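You operate a simulated robot arm through the tools that you are given. There is no shell and no other tool.

You run a simulated robot arm. Do the job below in one go: nothing can be reset, and whatever is moved stays where it is left.

TASK
Shut the rack down: beam to 100 cm and locked, rollers braked, air shut, power off.
Fine: turn the clamp knob to 0 too, and let the line gauge fall to 0.

It is judged by the outcome, as a careful person would: the job done as asked, and still so three seconds after it is handed in. It fails if anything else is knocked over, pushed out of place, dropped, spilled or broken.

THE ROBOT
A 6-joint arm with a fingered hand on a trunk, on a base that drives. Base frame: it is fixed to the floor where the robot stands at the start and does not move with it; the origin is under the middle of the robot, x ahead of it, y to its left, z up. Readings come in mm, rad, newtons and seconds.
With the tool pointing down near the work surface it reaches from about 100 to 500 mm from the robot's upright axis, wherever it stands. Its first joint turns from -2.897 to 2.897 rad. Places, roughly: beam lock lever [-3000, 1400, 1000]; clamp lever [-2600, 1500, 1000]; grey console [-2700, 1200, 700]; line gauge [-2700, 1400, 700]; main switch [-2400, 1400, 1000]; panel light switch [-3100, 1300, 700]; profile switch [-2900, 1300, 700]; rack stop button [-3000, 1400, 1200]; roller brake lever [-2800, 1400, 1000]; white window [-4200, 1000, 600]. Payload 3.1 kg.
The tool frame sits at the grasp point between the pads (the TCP): z along the fingers, y along the line on which they close. The tips reach 22 mm beyond it. Largest opening 132 mm; the body of the gripper starts 60 mm behind the TCP. The gripper is a hand of 4 fingers: y runs from the thumb to the fingers, the wrist lies at [0, 0, -218] in the tool frame.
Orientation is that of the tool frame in the base frame, as a unit quaternion [x, y, z, w]. With the fingers straight down and closing along the base's y, the tool's x points along the base's -x, its y along +y and its z along -z.

THE INTERFACE
- The arm moves only by the tool step_arm. Its argument "series" is a list of rows, each a list of 6 numbers: the shift along the base's x, y, z in units of 30 mm (1.0 is 30 mm), then the turn, a rotation vector about the base's x, y, z in units of 4 degrees (1.0 is 4 degrees). In form: [[x, y, z, wx, wy, wz], ...]. A call has 1 to 20 rows; each row shifts and turns the commanded pose from where the row before left it. A call with a number of a shift or a turn outside -1 to 1 is refused whole. Each row takes 0.2 s and may step no farther than 50 mm and 0.15 rad from the row before; otherwise, the whole call is refused. Where a pose cannot be reached the arm comes as near as it can. A force on the tool above 40 N (or 10 N above the force at the start of the call, whichever is more), or a blocked arm, ends the call early, and 0.2 s more pass. In this call time passes only in rows, and 0.2 s behind the last. The reply holds the time, the measured pose of the TCP, the force on the tool along the base axes, the opening and the grip force, in the units named above and with some noise, with the torque about the TCP (base axes, N m) and any sound that the robot's microphone picked up, and new pictures: "show" is both (left out), scene, wrist or none.
- Cameras (640 x 400 px; columns grow to the right, rows downward): "scene" is now at [28.7, 147.9, 1589.5]; the picture's right is [-0.02, -1.00, 0.00], its down [-0.56, 0.01, -0.83] and it looks along [0.83, -0.02, -0.56] (base axes); focal length 273 px, centre (320, 200). "wrist" rides on the gripper at [53, -53, -84] in the tool frame; the picture's right is [0.71, 0.71, 0.00], its down [-0.53, 0.53, -0.67] and it looks along [-0.47, 0.47, 0.74] (tool axes); focal length 247 px, centre (320, 200). There is no depth. A picture from a camera that has moved, and an enlarged one, comes with that camera's place and axes in the base frame and with its lens.
- slide_trunk(by): slides the trunk up (or, below 0, down) by that many mm; the arm and the scene camera ride with it, the base frame stays. It gives what a move gives, with no picture.
- base_move(legs): drives the robot by 1 to 6 legs, each [ahead, left, turn to the left] in mm, mm and rad, along the robot's own axes; the way and the turn of a leg run together, so that a leg with both is an arc; at most 1500 mm and 3.142 rad a leg. The arm and the cameras ride along, it lands a little off, and it stops where it bumps. It gives what a move gives, and a new picture of the scene camera.
- finger_targets(finger1, finger2, finger3, thumb_bend): sets how far each is bent, from 0 (flat) to 1 (curled in); at 0.3 the hand is open as for a grip, at 0.7 the pads meet at the TCP. One left out holds its place. A second passes; each finger stops where it meets its share of the squeeze, and holds until it gets a number again. It is the only way to open and close the hand. It gives what a move gives, with no picture; readings hold the bend of each and the force on the fingers (four entries, about 0 where the hand has none), thumb and palm.
- aim_head(pan, tilt): turns the head with the scene camera to pan (to the left, within 2.705 rad either way) and tilt (down, from -0.506 to 1.204), counted from straight ahead of the robot. It gives what a move gives, and a new picture of the scene camera.
- close_up(camera, box): a new picture of the part [left, top, right, bottom] of that camera's present view, enlarged. It takes no simulated time.
- close_job(): hands the job in; it is judged then, once.

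Nothing tells you exact positions but the pictures and the camera data. Unless the task says otherwise, let go and move clear before handing in.

The tools are called as name(argument=value, ...) on one line, values as JSON. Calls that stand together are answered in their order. step_arm: Moves the arm, as the interface text tells. Its arguments: {"type":"object","properties":{"series":{"type":"array","items":{"type":"array","items":{"type":"number"}}},"show":{"type":"string","enum":["both","scene","wrist","none"]}},"required":["series"]} The other tools are called the same way: slide_trunk (by) slides the trunk up or down; finger_targets (finger1, finger2, finger3, thumb_bend) moves the fingers one by one; base_move (legs) drives the base; aim_head (pan, tilt) turns the head that bears the scene camera; close_up (camera, box) takes an enlarged picture of a part of a camera's view; close_job () hands the job in.

At the start:

```text
clock: 0.0
position: [333.5, -48.7, 1139.4]
tcp_rot: [0.0, 1.0, 0.0, 0.0]
force: [-0.2, -0.1, -0.2]
wrist_torque: [-0.02, -0.05, -0.01]
gripper_width: 132.0
grip_force: 0.1
shape: jaw
bend: [0.3, 0.3, 0.3, 0.3]
finger forces: [0.1, 0.1, 0.0, 0.0, 0.0, 0.1]
trunk travel left (down, up): [-250.0, 136.0]
robot x, y, heading: [-0.7, 0.2, -0.001]
head pan, tilt: [-0.024, 0.6]
```

scene: 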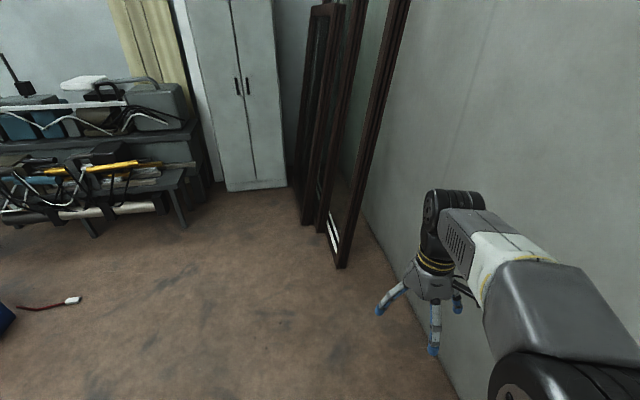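
wrist: 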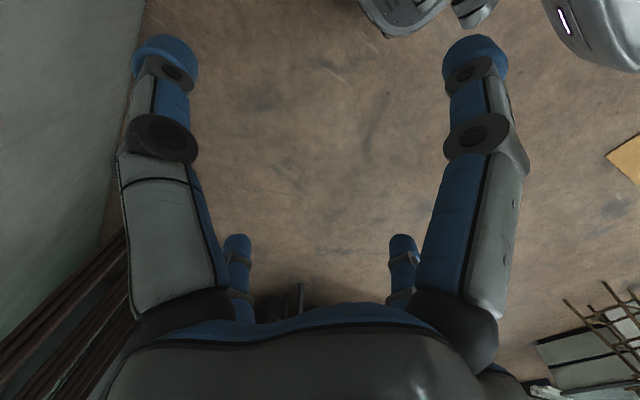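

I see a room with a wall close on my right and a workbench ahead; the rack should be behind me to the left, about [-2700, 1400]. I'll look around with the head before driving.

aim_head(pan=2.6, tilt=0.3)

aim_head(pan=1.6, tilt=0.4)

aim_head(pan=-2.6, tilt=0.4)

```text
clock: 2.4
position: [332.6, -47.1, 1139.6]
tcp_rot: [0.0, 1.0, 0.0, -0.001]
force: [-0.1, 0.0, 0.2]
wrist_torque: [-0.01, -0.03, 0.0]
gripper_width: 131.8
grip_force: 0.1
shape: jaw
bend: [0.3, 0.3, 0.3, 0.3]
finger forces: [0.1, 0.0, 0.1, 0.0, 0.0, 0.0]
trunk travel left (down, up): [-250.0, 136.0]
robot x, y, heading: [3.2, 0.9, 0.001]
head pan, tilt: [2.601, 0.3]
camera scene: at [-139.7, 198.2, 1616.9], right [0.52, 0.86, 0.0], down [0.25, -0.15, -0.96], along [-0.82, 0.49, -0.3], focal length 273 px, centre (320, 200)
```

scene: 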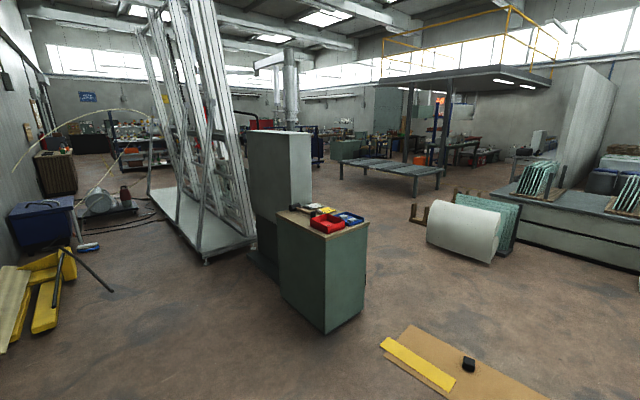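

```text
clock: 3.6
position: [332.3, -48.1, 1140.1]
tcp_rot: [0.0, 1.0, 0.0, 0.001]
force: [-0.5, -0.5, 0.1]
wrist_torque: [0.02, 0.02, -0.02]
gripper_width: 131.9
grip_force: 0.0
shape: jaw
bend: [0.3, 0.3, 0.3, 0.3]
finger forces: [0.0, 0.0, 0.0, 0.1, 0.0, 0.1]
trunk travel left (down, up): [-250.0, 136.0]
robot x, y, heading: [-1.0, 1.6, -0.001]
head pan, tilt: [1.6, 0.4]
camera scene: at [-62.6, 242.7, 1607.7], right [1.0, 0.03, 0.0], down [0.01, -0.39, -0.92], along [-0.03, 0.92, -0.39], focal length 273 px, centre (320, 200)
```

scene: 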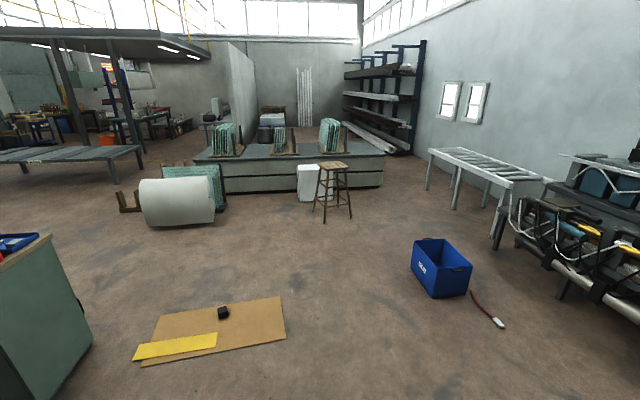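

```text
clock: 7.0
position: [333.0, -48.9, 1139.6]
tcp_rot: [0.0, 1.0, 0.0, 0.0]
force: [0.1, -1.2, 0.7]
wrist_torque: [0.05, -0.02, 0.02]
gripper_width: 132.1
grip_force: 0.1
shape: jaw
bend: [0.3, 0.3, 0.3, 0.3]
finger forces: [0.1, 0.0, 0.1, 0.0, 0.1, 0.0]
trunk travel left (down, up): [-250.0, 136.0]
robot x, y, heading: [0.1, 4.8, 0.002]
head pan, tilt: [-2.601, 0.4]
camera scene: at [-139.1, 102.3, 1607.7], right [-0.52, 0.86, 0.0], down [0.33, 0.2, -0.92], along [-0.79, -0.47, -0.39], focal length 273 px, centre (320, 200)
```

scene: 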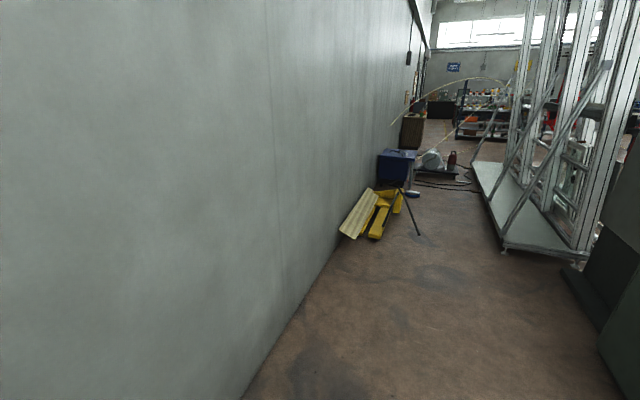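

The tall rack stands behind me to the left, and a green cabinet and a grey box hide its working face. There is a cardboard sheet on the floor between us, so I'll look closer before choosing a way.

aim_head(pan=2.4, tilt=0.45)

close_up(camera="scene", box=[160, 60, 480, 260])

close_up(camera="scene", box=[160, 200, 480, 400])

```text
clock: 10.9
position: [332.4, -49.2, 1138.7]
tcp_rot: [0.0, 1.0, 0.0, -0.001]
force: [0.9, -0.6, 0.3]
wrist_torque: [0.0, 0.02, 0.04]
gripper_width: 131.9
grip_force: 0.1
shape: jaw
bend: [0.3, 0.3, 0.3, 0.3]
finger forces: [0.0, 0.0, 0.0, 0.0, 0.0, 0.1]
trunk travel left (down, up): [-250.0, 136.0]
robot x, y, heading: [0.6, 4.4, 0.001]
head pan, tilt: [2.4, 0.45]
camera scene: at [-127.5, 212.2, 1603.0], right [0.68, 0.74, 0.0], down [0.32, -0.29, -0.9], along [-0.66, 0.61, -0.44], focal length 273 px, centre (320, 200)
```

scene: 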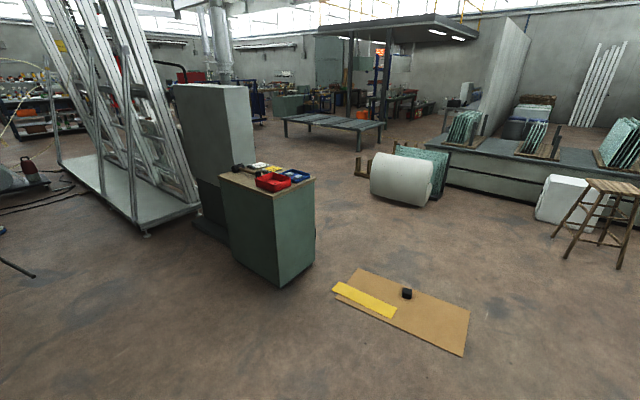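

```text
2.00 times, centred on (320, 160) of scene
camera zoom: at [-127.5, 212.2, 1603.0], right [0.68, 0.74, 0.0], down [0.32, -0.29, -0.9], along [-0.66, 0.61, -0.44], focal length 545 px, centre (320, 280)
```

zoom: 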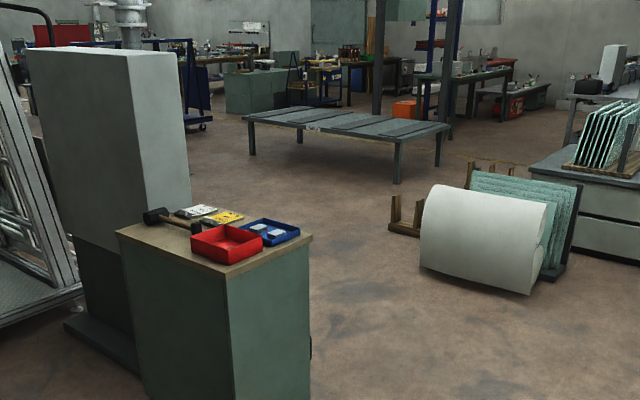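

```text
2.00 times, centred on (320, 300) of scene
camera zoom: at [-127.5, 212.2, 1603.0], right [0.68, 0.74, 0.0], down [0.32, -0.29, -0.9], along [-0.66, 0.61, -0.44], focal length 545 px, centre (320, 0)
```

zoom: 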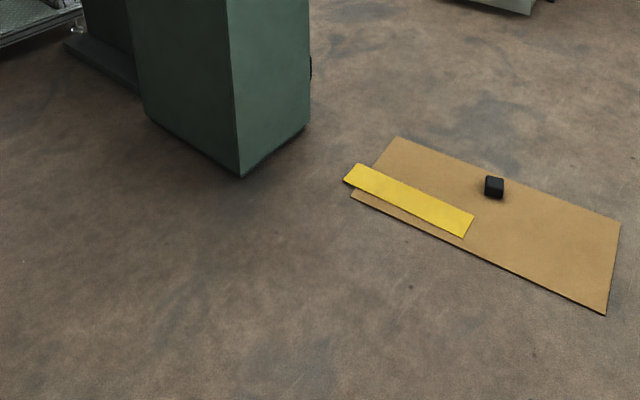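

The green cabinet stands about x -1600 to -2100, y 1100 to 1500. The cardboard lies at about x -1290 to -330, y 1380 to 1990, the blue box at x > 700, and the white roll at y > 3070. I'll drive round by [190, 2530], keeping clear of all of them.

base_move(legs=[[190, 1250, 0], [0, 1280, 0]])

aim_head(pan=2.7, tilt=0.45)

```text
clock: 23.3
position: [504.2, 2468.1, 1139.6]
tcp_rot: [-0.006, 1.0, 0.0, -0.001]
force: [1.0, 0.4, -0.2]
wrist_torque: [0.0, -0.01, 0.02]
gripper_width: 132.1
grip_force: 0.0
shape: jaw
bend: [0.3, 0.3, 0.3, 0.3]
finger forces: [0.0, 0.0, 0.1, 0.1, 0.0, 0.0]
trunk travel left (down, up): [-250.0, 136.0]
robot x, y, heading: [172.5, 2513.6, 0.007]
head pan, tilt: [2.4, 0.45]
camera scene: at [42.2, 2724.8, 1603.0], right [0.67, 0.74, 0.0], down [0.32, -0.29, -0.9], along [-0.67, 0.6, -0.44], focal length 273 px, centre (320, 200)
```

scene: 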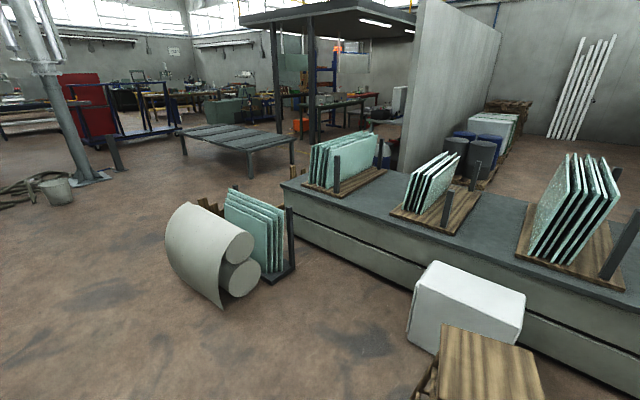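

```text
clock: 24.1
position: [504.2, 2468.8, 1139.8]
tcp_rot: [-0.005, 1.0, 0.0, 0.0]
force: [-1.0, -0.7, -0.7]
wrist_torque: [0.01, 0.0, 0.01]
gripper_width: 132.1
grip_force: 0.0
shape: jaw
bend: [0.3, 0.3, 0.3, 0.3]
finger forces: [0.0, 0.1, 0.0, 0.0, 0.0, 0.1]
trunk travel left (down, up): [-250.0, 136.0]
robot x, y, heading: [174.3, 2516.0, 0.006]
head pan, tilt: [2.7, 0.45]
camera scene: at [27.2, 2701.5, 1603.0], right [0.42, 0.91, 0.0], down [0.4, -0.18, -0.9], along [-0.82, 0.38, -0.44], focal length 273 px, centre (320, 200)
```

scene: 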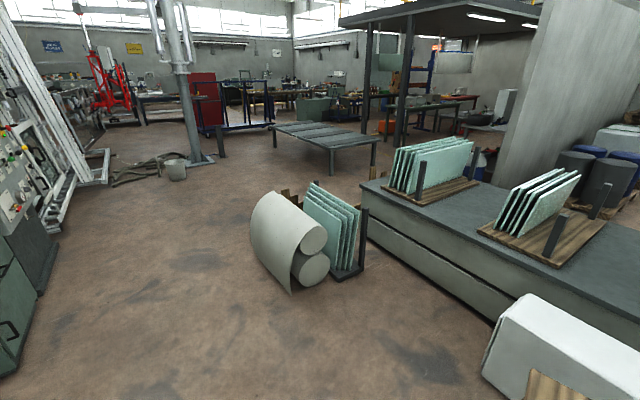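

The panel face with lights and knobs is at the left edge of the picture, and it faces +y. I'll turn to face -y and look along the route.

base_move(legs=[[0, 0, -1.571]])

aim_head(pan=-1.2, tilt=0.35)

close_up(camera="scene", box=[100, 60, 420, 260])

```text
clock: 28.3
position: [129.0, 2180.6, 1140.3]
tcp_rot: [0.7, 0.714, -0.001, 0.0]
force: [0.6, 0.2, 0.0]
wrist_torque: [0.03, 0.02, -0.03]
gripper_width: 132.0
grip_force: 0.1
shape: jaw
bend: [0.3, 0.3, 0.3, 0.3]
finger forces: [0.0, 0.0, 0.0, 0.1, 0.1, 0.0]
trunk travel left (down, up): [-250.0, 136.0]
robot x, y, heading: [173.2, 2512.9, -1.554]
head pan, tilt: [2.7, 0.45]
camera scene: at [356.0, 2663.0, 1603.0], right [0.91, -0.41, 0.0], down [-0.18, -0.4, -0.9], along [0.37, 0.82, -0.44], focal length 273 px, centre (320, 200)
```

scene: 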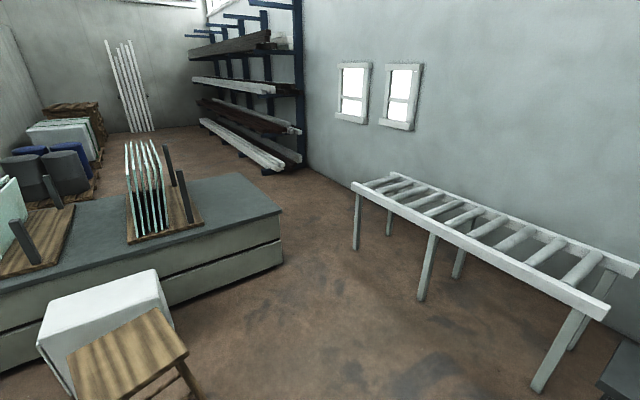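

```text
clock: 31.5
position: [131.3, 2180.2, 1140.4]
tcp_rot: [0.7, 0.715, 0.0, 0.0]
force: [-1.0, -0.1, 0.9]
wrist_torque: [-0.01, -0.03, -0.02]
gripper_width: 132.0
grip_force: 0.1
shape: jaw
bend: [0.3, 0.3, 0.3, 0.3]
finger forces: [0.0, 0.1, 0.0, 0.0, 0.0, 0.0]
trunk travel left (down, up): [-250.0, 136.0]
robot x, y, heading: [172.3, 2513.4, -1.551]
head pan, tilt: [-1.201, 0.351]
camera scene: at [232.4, 2543.6, 1612.2], right [-0.38, 0.92, 0.0], down [0.32, 0.13, -0.94], along [-0.87, -0.36, -0.34], focal length 273 px, centre (320, 200)
```

scene: 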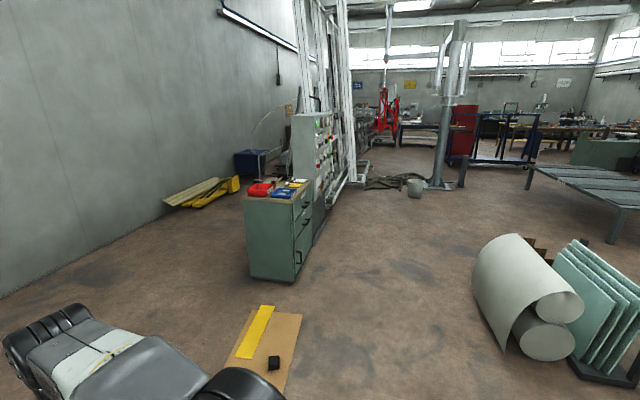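

```text
2.00 times, centred on (260, 160) of scene
camera zoom: at [232.4, 2543.6, 1612.2], right [-0.38, 0.92, 0.0], down [0.32, 0.13, -0.94], along [-0.87, -0.36, -0.34], focal length 545 px, centre (440, 280)
```

zoom: 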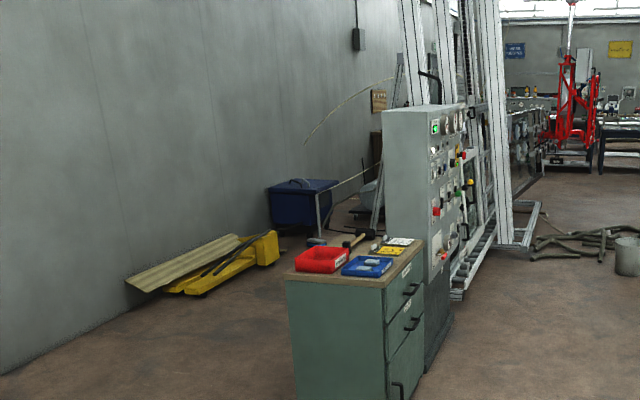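

The console panel faces +y at about y 1400, with many lights, knobs and levers. I'll drive sideways along y ≈ 2500 until I'm in front of it.

base_move(legs=[[0, -1450, -0.02], [0, -1420, 0]])

aim_head(pan=0.0, tilt=0.4)

close_up(camera="scene", box=[160, 100, 480, 300])

```text
clock: 45.4
position: [-2755.6, 2155.1, 1139.5]
tcp_rot: [0.709, 0.705, 0.0, 0.001]
force: [-0.5, 0.1, -0.5]
wrist_torque: [0.01, 0.01, 0.01]
gripper_width: 131.9
grip_force: 0.0
shape: jaw
bend: [0.3, 0.3, 0.3, 0.3]
finger forces: [0.1, 0.1, 0.1, 0.0, 0.0, 0.0]
trunk travel left (down, up): [-250.0, 136.0]
robot x, y, heading: [-2708.2, 2491.3, -1.577]
head pan, tilt: [-1.201, 0.351]
camera scene: at [-2645.5, 2515.6, 1612.2], right [-0.36, 0.93, 0.0], down [0.32, 0.12, -0.94], along [-0.88, -0.34, -0.34], focal length 273 px, centre (320, 200)
```

scene: 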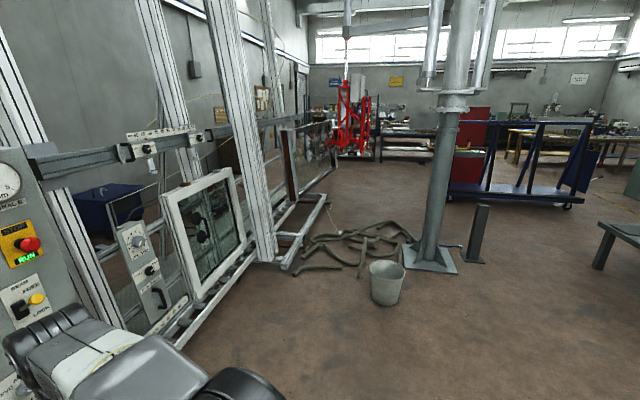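

```text
clock: 46.8
position: [-2756.4, 2155.7, 1139.9]
tcp_rot: [0.709, 0.705, 0.0, 0.0]
force: [-0.4, 0.3, 0.0]
wrist_torque: [-0.01, 0.0, 0.02]
gripper_width: 131.8
grip_force: 0.1
shape: jaw
bend: [0.3, 0.3, 0.3, 0.3]
finger forces: [0.1, 0.1, 0.1, 0.0, 0.1, 0.0]
trunk travel left (down, up): [-250.0, 136.0]
robot x, y, heading: [-2708.6, 2489.0, -1.578]
head pan, tilt: [0.0, 0.4]
camera scene: at [-2558.8, 2456.2, 1607.7], right [-1.0, 0.01, 0.0], down [0.0, 0.39, -0.92], along [-0.01, -0.92, -0.39], focal length 273 px, centre (320, 200)
```

scene: 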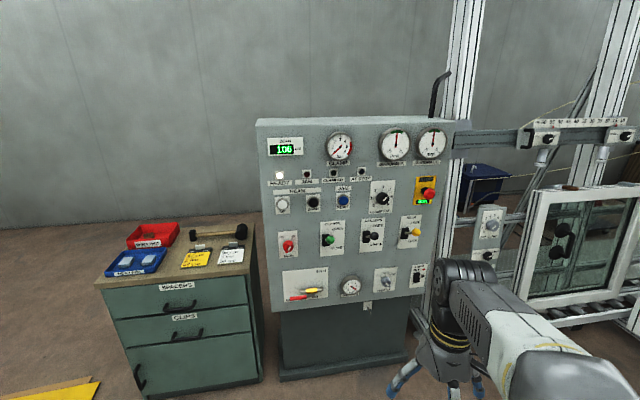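

```text
2.00 times, centred on (320, 200) of scene
camera zoom: at [-2558.8, 2456.2, 1607.7], right [-1.0, 0.01, 0.0], down [0.0, 0.39, -0.92], along [-0.01, -0.92, -0.39], focal length 545 px, centre (320, 200)
```

zoom: 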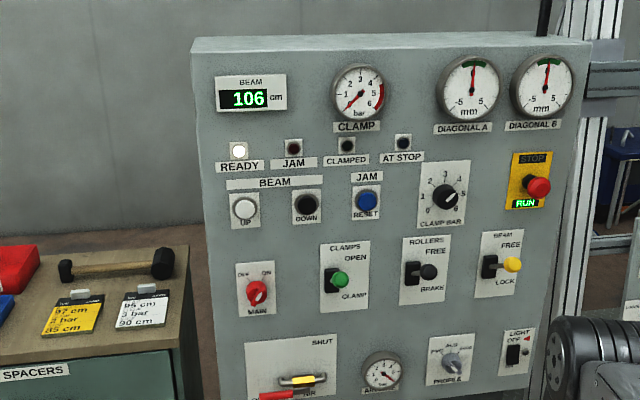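

I'm now in front of the panel, and the beam display reads 106 cm. I'll read each group of controls closely before touching anything.

close_up(camera="scene", box=[255, 120, 365, 190])

close_up(camera="scene", box=[355, 120, 465, 190])

close_up(camera="scene", box=[255, 180, 365, 250])

close_up(camera="scene", box=[345, 190, 455, 260])

close_up(camera="scene", box=[265, 240, 375, 310])

close_up(camera="scene", box=[345, 250, 455, 320])

close_up(camera="scene", box=[460, 100, 640, 300])

close_up(camera="scene", box=[170, 220, 280, 290])

```text
5.71 times, centred on (310, 155) of scene
camera zoom: at [-2558.8, 2456.2, 1607.7], right [-1.0, 0.01, 0.0], down [0.0, 0.39, -0.92], along [-0.01, -0.92, -0.39], focal length 1558 px, centre (377, 457)
```

zoom: 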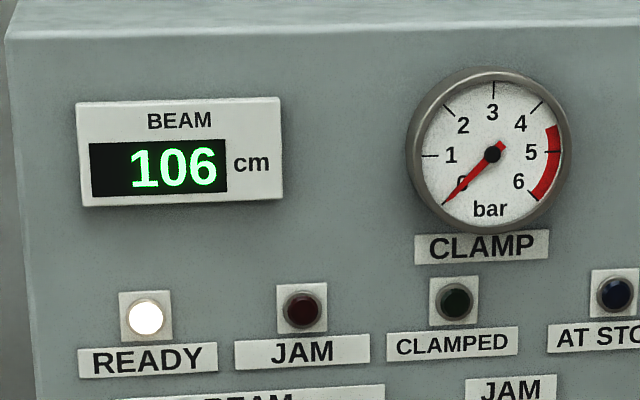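

```text
5.71 times, centred on (410, 155) of scene
camera zoom: at [-2558.8, 2456.2, 1607.7], right [-1.0, 0.01, 0.0], down [0.0, 0.39, -0.92], along [-0.01, -0.92, -0.39], focal length 1558 px, centre (-194, 457)
```

zoom: 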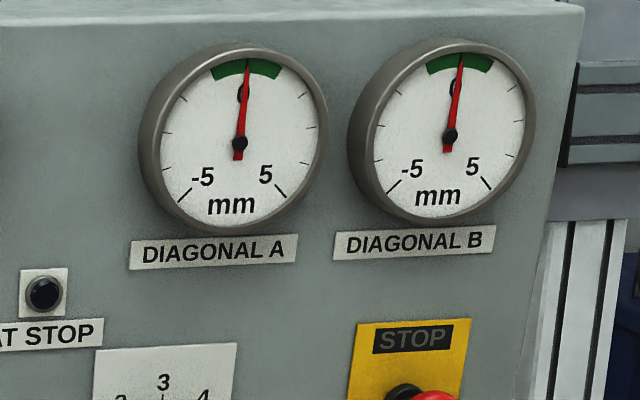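

```text
5.71 times, centred on (310, 215) of scene
camera zoom: at [-2558.8, 2456.2, 1607.7], right [-1.0, 0.01, 0.0], down [0.0, 0.39, -0.92], along [-0.01, -0.92, -0.39], focal length 1558 px, centre (377, 114)
```

zoom: 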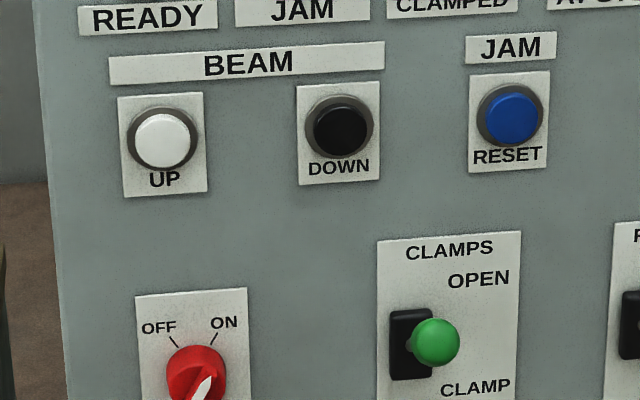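

```text
5.71 times, centred on (400, 225) of scene
camera zoom: at [-2558.8, 2456.2, 1607.7], right [-1.0, 0.01, 0.0], down [0.0, 0.39, -0.92], along [-0.01, -0.92, -0.39], focal length 1558 px, centre (-137, 57)
```

zoom: 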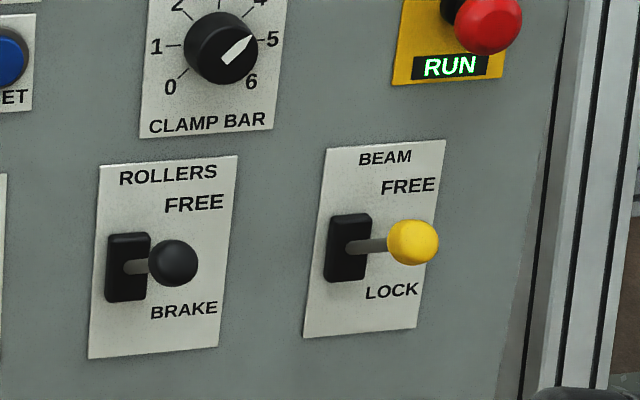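

```text
5.71 times, centred on (320, 275) of scene
camera zoom: at [-2558.8, 2456.2, 1607.7], right [-1.0, 0.01, 0.0], down [0.0, 0.39, -0.92], along [-0.01, -0.92, -0.39], focal length 1558 px, centre (320, -229)
```

zoom: 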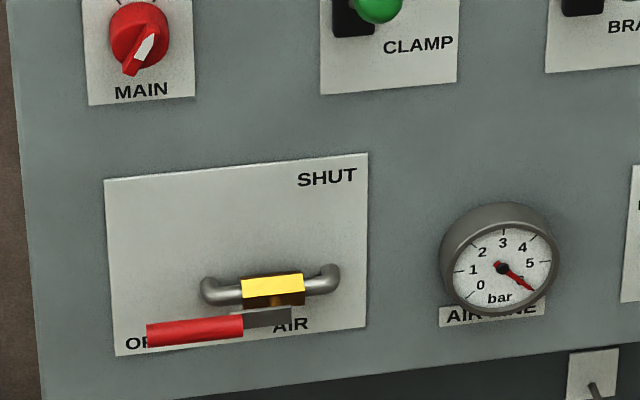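

```text
5.71 times, centred on (400, 285) of scene
camera zoom: at [-2558.8, 2456.2, 1607.7], right [-1.0, 0.01, 0.0], down [0.0, 0.39, -0.92], along [-0.01, -0.92, -0.39], focal length 1558 px, centre (-137, -286)
```

zoom: 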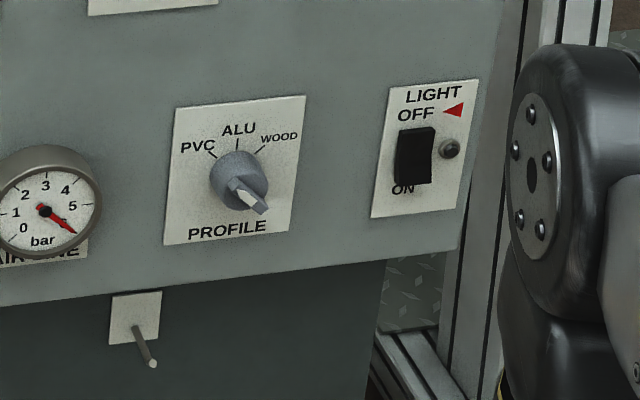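

```text
2.00 times, centred on (550, 200) of scene
camera zoom: at [-2558.8, 2456.2, 1607.7], right [-1.0, 0.01, 0.0], down [0.0, 0.39, -0.92], along [-0.01, -0.92, -0.39], focal length 545 px, centre (-140, 200)
```

zoom: 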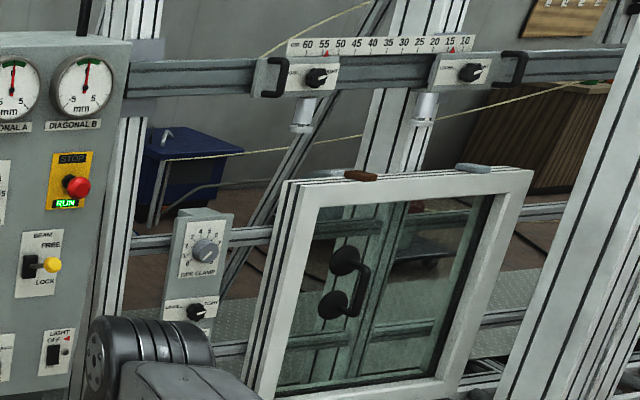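

```text
5.71 times, centred on (225, 255) of scene
camera zoom: at [-2558.8, 2456.2, 1607.7], right [-1.0, 0.01, 0.0], down [0.0, 0.39, -0.92], along [-0.01, -0.92, -0.39], focal length 1558 px, centre (863, -114)
```

zoom: 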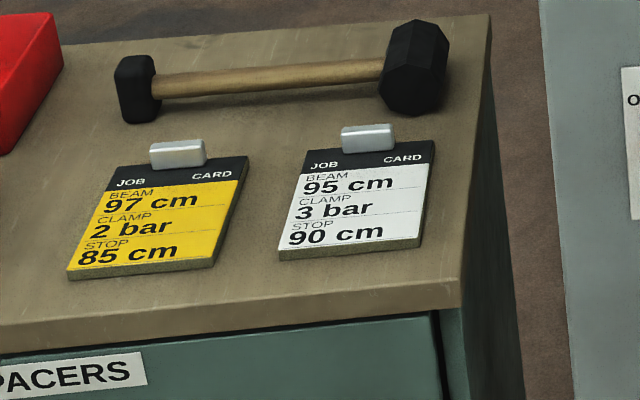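

The panel shows beam UP and DOWN buttons, the MAIN switch (ON), CLAMPS, ROLLERS and BEAM levers, the CLAMP BAR knob at about 5, and the AIR valve with its line gauge at about 6. I'll check the window under the beam, the other clamp knob, and the little peg under the console.

close_up(camera="scene", box=[470, 100, 580, 170])

close_up(camera="scene", box=[470, 190, 580, 270])

close_up(camera="scene", box=[340, 290, 400, 330])

aim_head(pan=-0.6, tilt=0.35)

```text
5.71 times, centred on (525, 135) of scene
camera zoom: at [-2558.8, 2456.2, 1607.7], right [-1.0, 0.01, 0.0], down [0.0, 0.39, -0.92], along [-0.01, -0.92, -0.39], focal length 1558 px, centre (-851, 571)
```

zoom: 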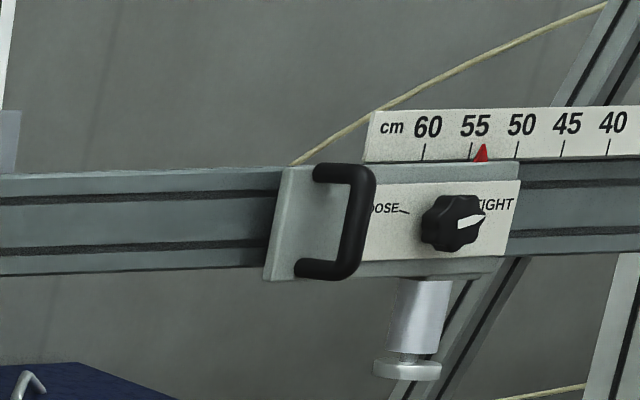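

```text
5.00 times, centred on (525, 230) of scene
camera zoom: at [-2558.8, 2456.2, 1607.7], right [-1.0, 0.01, 0.0], down [0.0, 0.39, -0.92], along [-0.01, -0.92, -0.39], focal length 1363 px, centre (-705, 50)
```

zoom: 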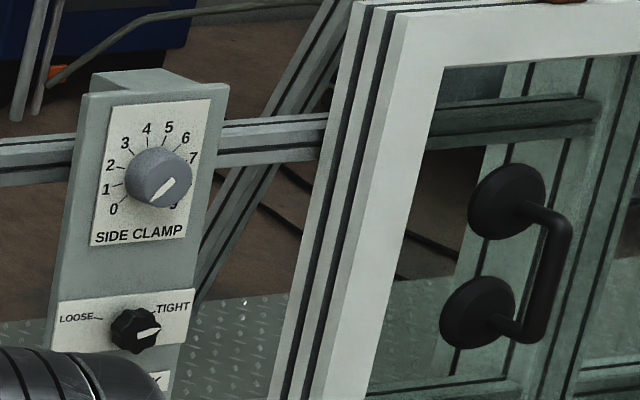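

```text
10.00 times, centred on (370, 310) of scene
camera zoom: at [-2558.8, 2456.2, 1607.7], right [-1.0, 0.01, 0.0], down [0.0, 0.39, -0.92], along [-0.01, -0.92, -0.39], focal length 2726 px, centre (-180, -900)
```

zoom: 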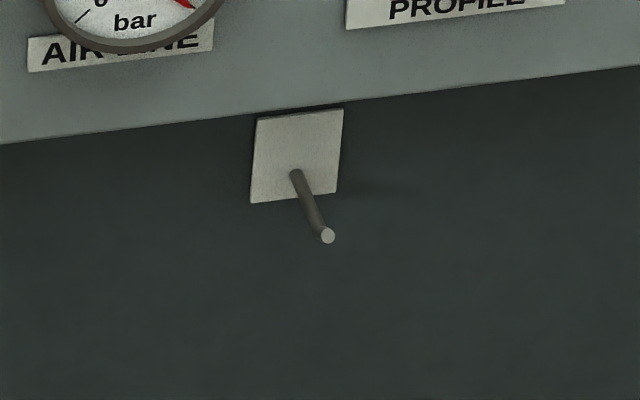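

```text
clock: 47.8
position: [-2756.2, 2155.6, 1139.3]
tcp_rot: [0.709, 0.705, 0.0, 0.0]
force: [0.2, 0.1, -0.5]
wrist_torque: [0.0, 0.02, 0.0]
gripper_width: 131.8
grip_force: 0.1
shape: jaw
bend: [0.3, 0.3, 0.3, 0.3]
finger forces: [0.0, 0.0, 0.1, 0.0, 0.0, 0.1]
trunk travel left (down, up): [-250.0, 136.0]
robot x, y, heading: [-2706.9, 2487.3, -1.574]
head pan, tilt: [-0.6, 0.351]
camera scene: at [-2611.1, 2472.2, 1612.2], right [-0.82, 0.57, 0.0], down [0.2, 0.28, -0.94], along [-0.53, -0.77, -0.34], focal length 273 px, centre (320, 200)
```

scene: 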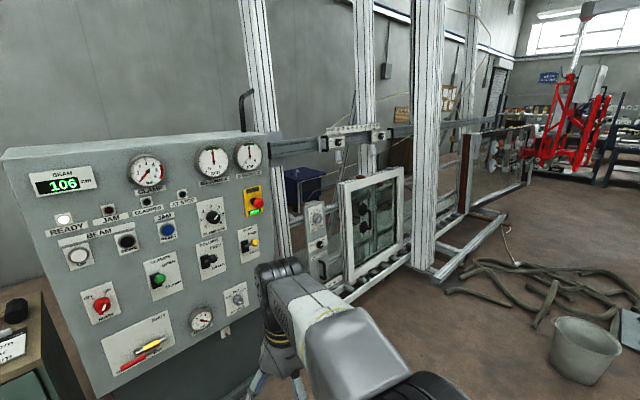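

close_up(camera="scene", box=[300, 110, 430, 200])

close_up(camera="scene", box=[290, 180, 430, 300])

close_up(camera="scene", box=[70, 280, 230, 380])

```text
4.44 times, centred on (365, 155) of scene
camera zoom: at [-2611.1, 2472.2, 1612.2], right [-0.82, 0.57, 0.0], down [0.2, 0.28, -0.94], along [-0.53, -0.77, -0.34], focal length 1212 px, centre (120, 400)
```

zoom: 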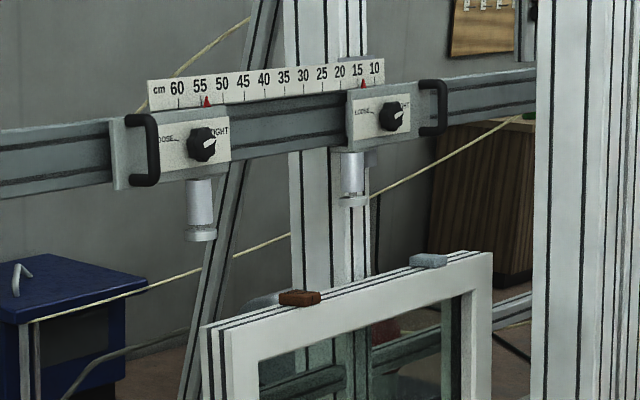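

```text
3.33 times, centred on (360, 240) of scene
camera zoom: at [-2611.1, 2472.2, 1612.2], right [-0.82, 0.57, 0.0], down [0.2, 0.28, -0.94], along [-0.53, -0.77, -0.34], focal length 909 px, centre (187, 67)
```

zoom: 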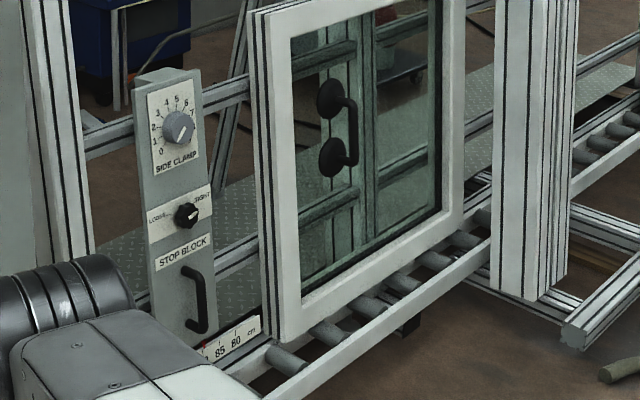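

```text
4.00 times, centred on (150, 330) of scene
camera zoom: at [-2611.1, 2472.2, 1612.2], right [-0.82, 0.57, 0.0], down [0.2, 0.28, -0.94], along [-0.53, -0.77, -0.34], focal length 1091 px, centre (1000, -320)
```

zoom: 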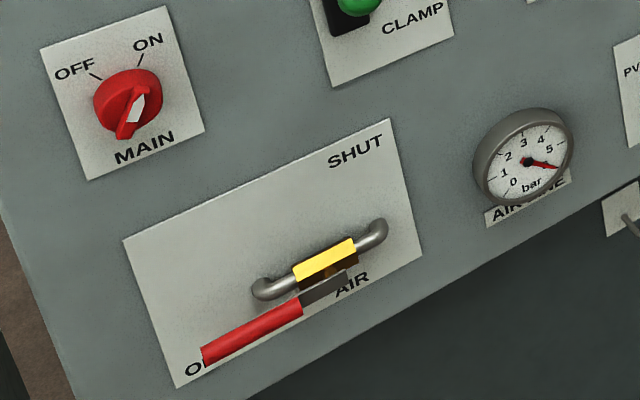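

Everything on the panel is readable: the levers stand up (FREE/OPEN), the air handle lies left (OPEN), and there is plenty of room under the beam to come down 6 cm. I'll first turn the hand to point at the panel while still well clear of it.

step_arm(series=[[0, -0.4, 0, -1, 0, 0], [0, -0.4, 0, -1, 0, 0], [0, -0.4, 0, -1, 0, 0], [0, -0.4, 0, -1, 0, 0], [0, -0.4, 0, -1, 0, 0], [0, -0.4, 0, -1, 0, 0], [0, -0.4, 0, -1, 0, 0], [0, -0.4, 0, -1, 0, 0], [0, -0.4, 0, -1, 0, 0], [0, -0.4, 0, -1, 0, 0], [0, -0.4, 0, -1, 0, 0], [0, -0.4, 0, -1, 0, 0], [0, -0.4, 0, -1, 0, 0], [0, -0.4, 0, -1, 0, 0], [0, -0.4, 0, -1, 0, 0], [0, -0.4, 0, -1, 0, 0], [0, -0.4, 0, -1, 0, 0], [0, -0.4, 0, -1, 0, 0], [0, -0.4, 0, -1, 0, 0], [0, -0.4, 0, -1, 0, 0]], show="both")

```text
clock: 52.0
position: [-2739.4, 1855.1, 1315.7]
tcp_rot: [0.547, 0.542, -0.451, 0.452]
force: [0.2, 0.2, -0.5]
wrist_torque: [0.01, 0.02, 0.04]
gripper_width: 131.9
grip_force: 0.1
shape: jaw
bend: [0.3, 0.3, 0.3, 0.3]
finger forces: [0.0, 0.1, 0.0, 0.0, 0.0, 0.0]
out of reach, approached as far as the arm can: row 14, 15, 16, 17, 18, 19, 20
trunk travel left (down, up): [-250.0, 136.0]
robot x, y, heading: [-2709.5, 2482.0, -1.575]
head pan, tilt: [-0.6, 0.351]
camera scene: at [-2611.2, 2471.3, 1612.2], right [-0.82, 0.57, 0.0], down [0.2, 0.28, -0.94], along [-0.53, -0.77, -0.34], focal length 273 px, centre (320, 200)
camera wrist: at [-2793.6, 1947.3, 1279.2], right [0.71, 0.13, -0.69], down [0.52, 0.56, 0.64], along [0.47, -0.82, 0.33], focal length 247 px, centre (320, 200)
```

scene: 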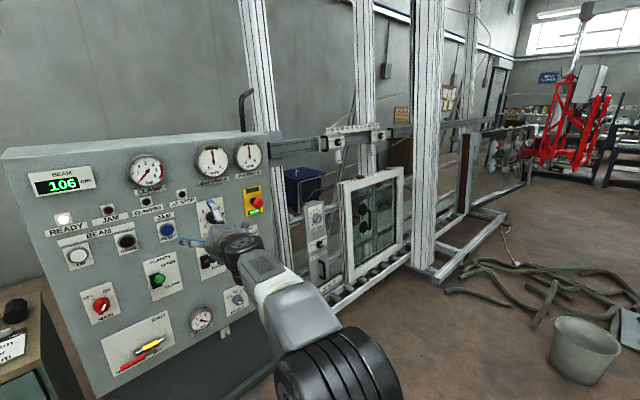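
wrist: 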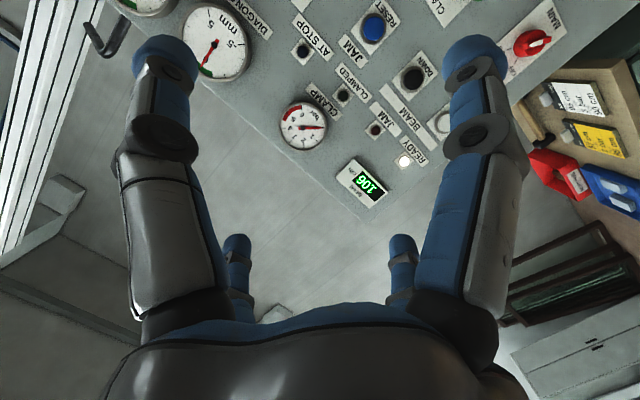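

The panel triangulates to a nearly upright face at y ≈ 1395 near x = -2540, turned by about 0.17 rad. The DOWN button is near [-2539, 1395, 1150]. I'll draw the arm back and level the hand, then drive closer and square up to the panel.

step_arm(series=[[0, 0.9, -0.5, -0.5, 0, 0], [0, 0.9, -0.5, -0.5, 0, 0], [0, 0.9, -0.5, -0.5, 0, 0], [0, 0.9, -0.5, -0.5, 0, 0], [0, 0.9, -0.5, -0.3, 0, 0], [0, 0.9, -0.5, -0.3, 0, 0], [0, 0.9, -0.5, 0, 0, 0], [0, 0.9, -0.5, 0, 0, 0]], show="none")

```text
clock: 53.8
position: [-2743.5, 2045.4, 1206.6]
tcp_rot: [0.5, 0.497, -0.5, 0.503]
force: [-0.4, 0.8, -0.1]
wrist_torque: [0.0, -0.03, -0.02]
gripper_width: 131.9
grip_force: 0.0
shape: jaw
bend: [0.3, 0.3, 0.3, 0.3]
finger forces: [0.1, 0.0, 0.0, 0.0, 0.0, 0.1]
out of reach, approached as far as the arm can: row 1, 2, 8
trunk travel left (down, up): [-250.0, 136.0]
robot x, y, heading: [-2706.5, 2491.5, -1.576]
head pan, tilt: [-0.6, 0.351]
```

base_move(legs=[[420, 62, 0], [65, 0, 0.17]])

aim_head(pan=0.0, tilt=0.6)

```text
clock: 57.1
position: [-2611.6, 1560.1, 1206.8]
tcp_rot: [0.46, 0.535, -0.46, 0.539]
force: [1.0, -0.7, 0.7]
wrist_torque: [0.02, 0.0, 0.02]
gripper_width: 132.0
grip_force: 0.1
shape: jaw
bend: [0.3, 0.3, 0.3, 0.3]
finger forces: [0.0, 0.0, 0.1, 0.0, 0.0, 0.1]
trunk travel left (down, up): [-250.0, 136.0]
robot x, y, heading: [-2642.9, 2000.7, -1.418]
head pan, tilt: [-0.6, 0.351]
camera scene: at [-2546.1, 1999.9, 1612.2], right [-0.9, 0.44, 0.0], down [0.15, 0.31, -0.94], along [-0.41, -0.84, -0.34], focal length 273 px, centre (320, 200)
```

scene: 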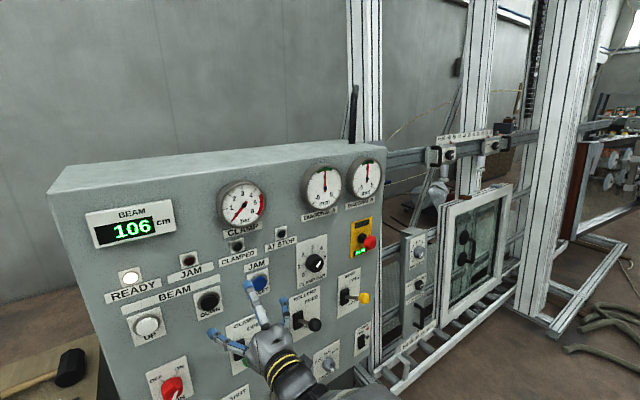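

```text
clock: 58.1
position: [-2611.9, 1560.6, 1206.4]
tcp_rot: [0.46, 0.534, -0.46, 0.54]
force: [-0.1, 0.0, -0.1]
wrist_torque: [-0.01, -0.02, 0.01]
gripper_width: 131.9
grip_force: 0.1
shape: jaw
bend: [0.3, 0.3, 0.3, 0.3]
finger forces: [0.0, 0.0, 0.1, 0.1, 0.0, 0.0]
trunk travel left (down, up): [-250.0, 136.0]
robot x, y, heading: [-2639.2, 2001.9, -1.42]
head pan, tilt: [0.0, 0.6]
camera scene: at [-2492.8, 1997.7, 1589.5], right [-0.99, -0.15, 0.0], down [-0.08, 0.56, -0.83], along [0.12, -0.82, -0.56], focal length 273 px, centre (320, 200)
```

scene: 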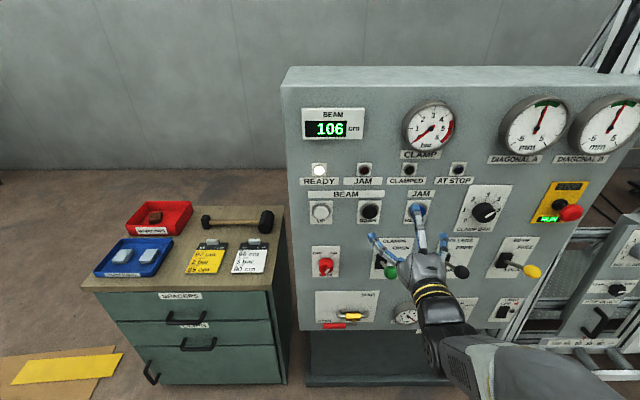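

The hand is about 150 mm off the panel in front of the RESET area. I'll close the fingers into a poker and take pictures for a better fix.

finger_targets(finger1=0.7, finger2=0.7, finger3=0.7, thumb_bend=0.7)

close_up(camera="scene", box=[280, 140, 600, 340])

close_up(camera="wrist", box=[0, 0, 640, 400])

```text
clock: 59.1
position: [-2612.5, 1561.0, 1206.4]
tcp_rot: [0.46, 0.534, -0.46, 0.54]
force: [0.2, 0.3, 0.3]
wrist_torque: [-0.02, 0.01, 0.0]
gripper_width: 0.1
grip_force: 0.1
shape: fingers
bend: [0.69, 0.69, 0.69, 0.69]
finger forces: [0.0, 0.1, 0.0, 0.0, 0.1, 0.1]
trunk travel left (down, up): [-250.0, 136.0]
robot x, y, heading: [-2643.7, 2000.8, -1.419]
head pan, tilt: [0.0, 0.6]
```

```text
2.00 times, centred on (440, 240) of scene
camera zoom: at [-2492.7, 1997.9, 1589.4], right [-0.99, -0.15, 0.0], down [-0.08, 0.56, -0.83], along [0.12, -0.82, -0.56], focal length 545 px, centre (80, 120)
```

zoom: 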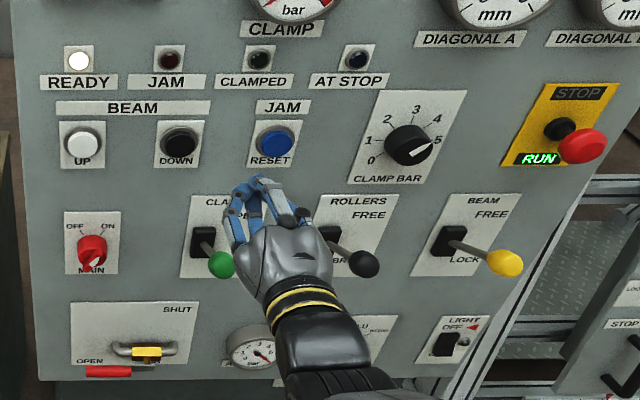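

```text
1.00 times, centred on (320, 200) of wrist (not enlarged: the box is as wide or as high as the picture)
camera zoom: at [-2678.6, 1634.8, 1152.4], right [0.7, 0.1, -0.7], down [0.41, 0.74, 0.52], along [0.58, -0.66, 0.48], focal length 247 px, centre (320, 200)
```

zoom: 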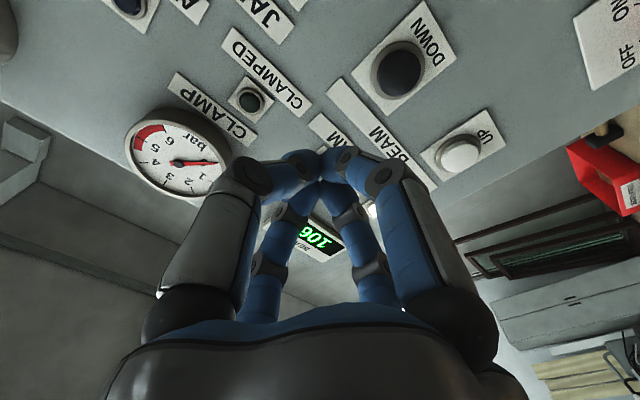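

The DOWN button now fixes at about [-2537, 1391, 1148]. I'll line the closed fingertips up roughly 75 mm in front of it.

step_arm(series=[[0.667, -0.4, -0.65, 0, 0, 0], [0.667, -0.8, -0.65, 0, 0, 0], [0.667, -0.9, -0.65, 0, 0, 0]], show="both")

close_up(camera="scene", box=[280, 140, 440, 240])

```text
clock: 59.9
position: [-2551.0, 1494.8, 1147.3]
tcp_rot: [0.46, 0.535, -0.46, 0.539]
force: [-0.9, 0.1, 0.2]
wrist_torque: [0.0, 0.02, 0.0]
gripper_width: 0.0
grip_force: 0.1
shape: fingers
bend: [0.69, 0.69, 0.69, 0.69]
finger forces: [0.0, 0.0, 0.0, 0.0, 0.0, 0.0]
trunk travel left (down, up): [-250.0, 136.0]
robot x, y, heading: [-2643.0, 2005.0, -1.417]
head pan, tilt: [0.0, 0.6]
camera scene: at [-2492.0, 1996.2, 1589.4], right [-0.99, -0.15, 0.0], down [-0.08, 0.56, -0.82], along [0.12, -0.82, -0.57], focal length 273 px, centre (320, 200)
camera wrist: at [-2618.0, 1570.4, 1092.2], right [0.7, 0.11, -0.7], down [0.41, 0.74, 0.52], along [0.58, -0.66, 0.48], focal length 247 px, centre (320, 200)
```

scene: 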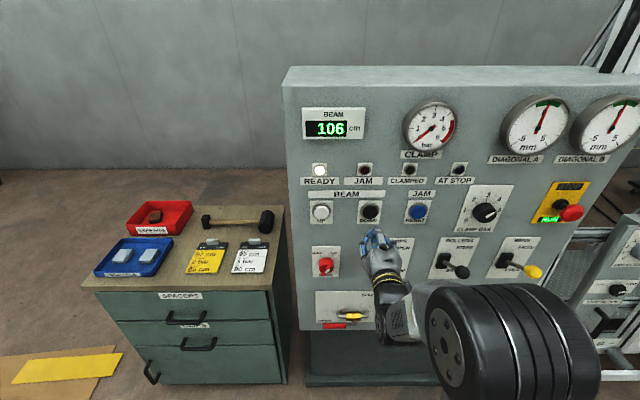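
wrist: 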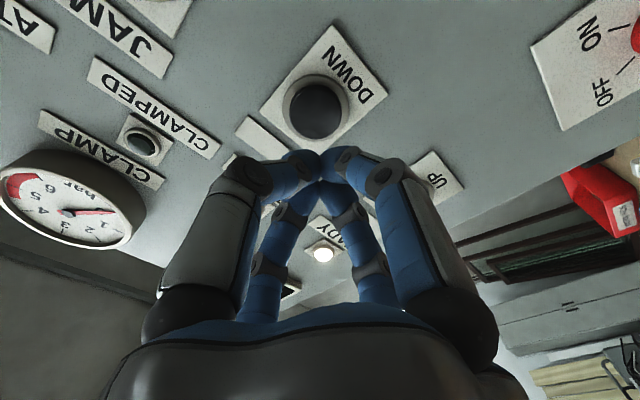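

```text
4.00 times, centred on (360, 190) of scene
camera zoom: at [-2492.0, 1996.2, 1589.4], right [-0.99, -0.15, 0.0], down [-0.08, 0.56, -0.82], along [0.12, -0.82, -0.57], focal length 1091 px, centre (160, 240)
```

zoom: 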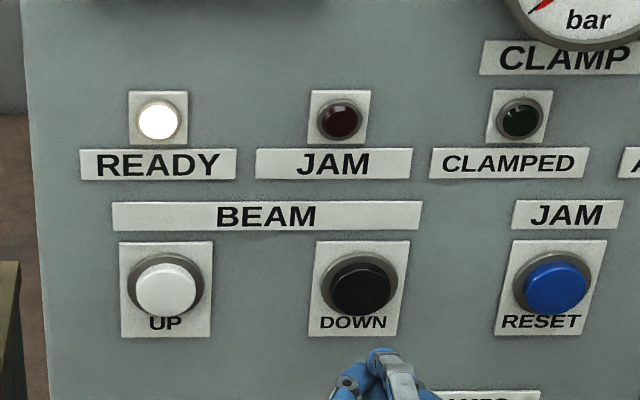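

The fingertips are on the axis of DOWN, with the button face about 85 mm ahead of the tips. I'll advance most of that way.

step_arm(series=[[0.128, -0.823, 0, 0, 0, 0], [0.128, -0.823, 0, 0, 0, 0], [0.128, -0.823, 0, 0, 0, 0]], show="both")

close_up(camera="scene", box=[280, 100, 440, 240])

```text
clock: 60.7
position: [-2543.2, 1423.1, 1148.0]
tcp_rot: [0.46, 0.534, -0.46, 0.54]
force: [-0.5, 2.3, 0.0]
wrist_torque: [0.0, -0.03, 0.01]
gripper_width: 0.0
grip_force: 1.0
shape: fingers
bend: [0.69, 0.69, 0.69, 0.69]
finger forces: [0.0, 2.0, 0.0, 0.0, 0.1, 0.0]
trunk travel left (down, up): [-250.0, 136.0]
robot x, y, heading: [-2641.2, 1998.9, -1.423]
head pan, tilt: [0.0, 0.6]
heard: click
camera scene: at [-2492.6, 1997.9, 1589.4], right [-0.99, -0.15, 0.0], down [-0.08, 0.56, -0.83], along [0.12, -0.82, -0.56], focal length 273 px, centre (320, 200)
camera wrist: at [-2608.8, 1497.4, 1093.2], right [0.7, 0.11, -0.7], down [0.41, 0.74, 0.52], along [0.58, -0.66, 0.48], focal length 247 px, centre (320, 200)
```

scene: 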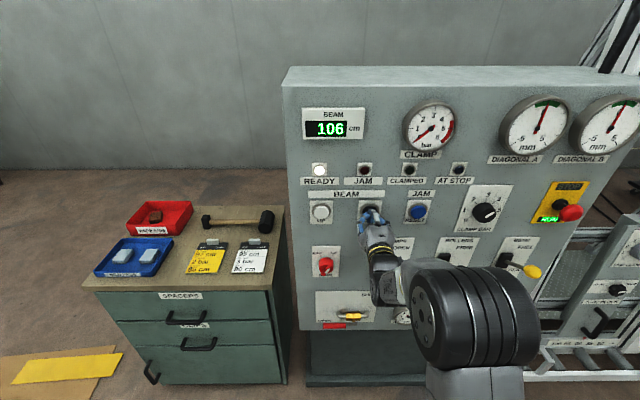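
wrist: 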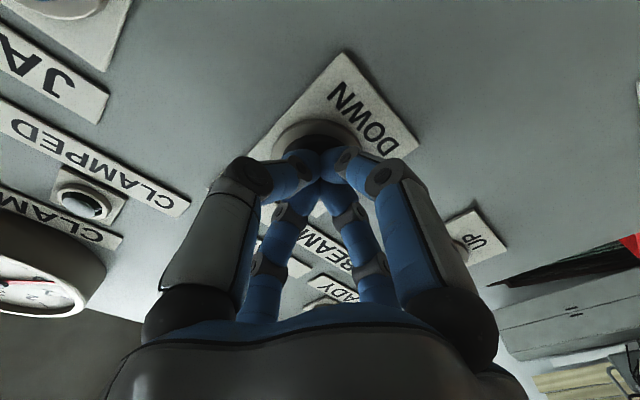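

```text
2.86 times, centred on (360, 170) of scene
camera zoom: at [-2492.6, 1997.9, 1589.4], right [-0.99, -0.15, 0.0], down [-0.08, 0.56, -0.83], along [0.12, -0.82, -0.56], focal length 779 px, centre (206, 286)
```

zoom: 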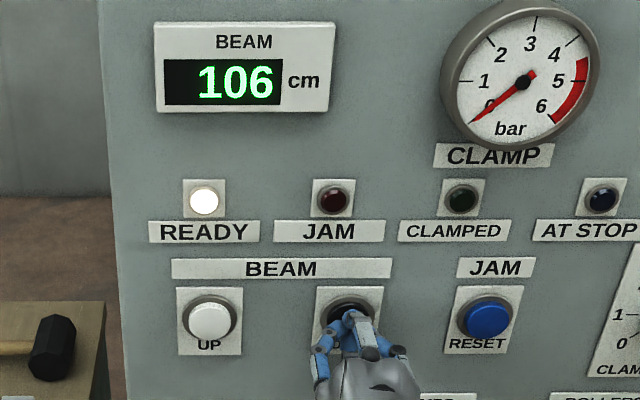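

I heard a click, so the button is down. I'll hold it and pass a little time while watching the display.

step_arm(series=[[0, 0, 0, 0, 0, 0]], show="none")

close_up(camera="scene", box=[280, 100, 440, 240])

```text
clock: 61.1
position: [-2542.9, 1423.0, 1147.9]
tcp_rot: [0.46, 0.534, -0.46, 0.54]
force: [-0.6, 2.2, 0.3]
wrist_torque: [0.02, -0.03, 0.04]
gripper_width: 0.1
grip_force: 1.2
shape: fingers
bend: [0.69, 0.69, 0.69, 0.69]
finger forces: [2.8, 0.0, 0.0, 0.0, 0.0, 0.1]
trunk travel left (down, up): [-250.0, 136.0]
robot x, y, heading: [-2645.5, 2004.0, -1.419]
head pan, tilt: [0.0, 0.6]
```

```text
2.86 times, centred on (360, 170) of scene
camera zoom: at [-2492.7, 1998.4, 1589.5], right [-0.99, -0.15, 0.0], down [-0.08, 0.56, -0.83], along [0.12, -0.82, -0.56], focal length 779 px, centre (206, 286)
```

zoom: 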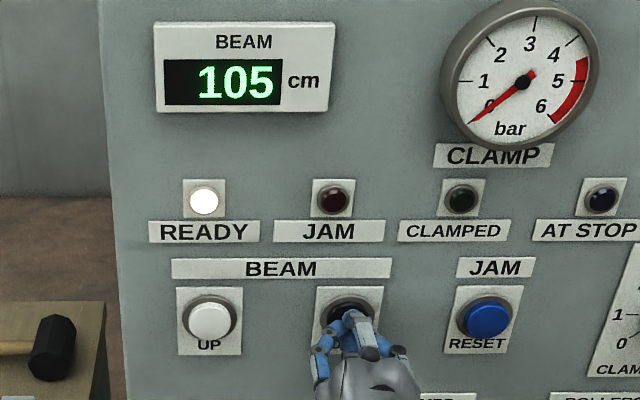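

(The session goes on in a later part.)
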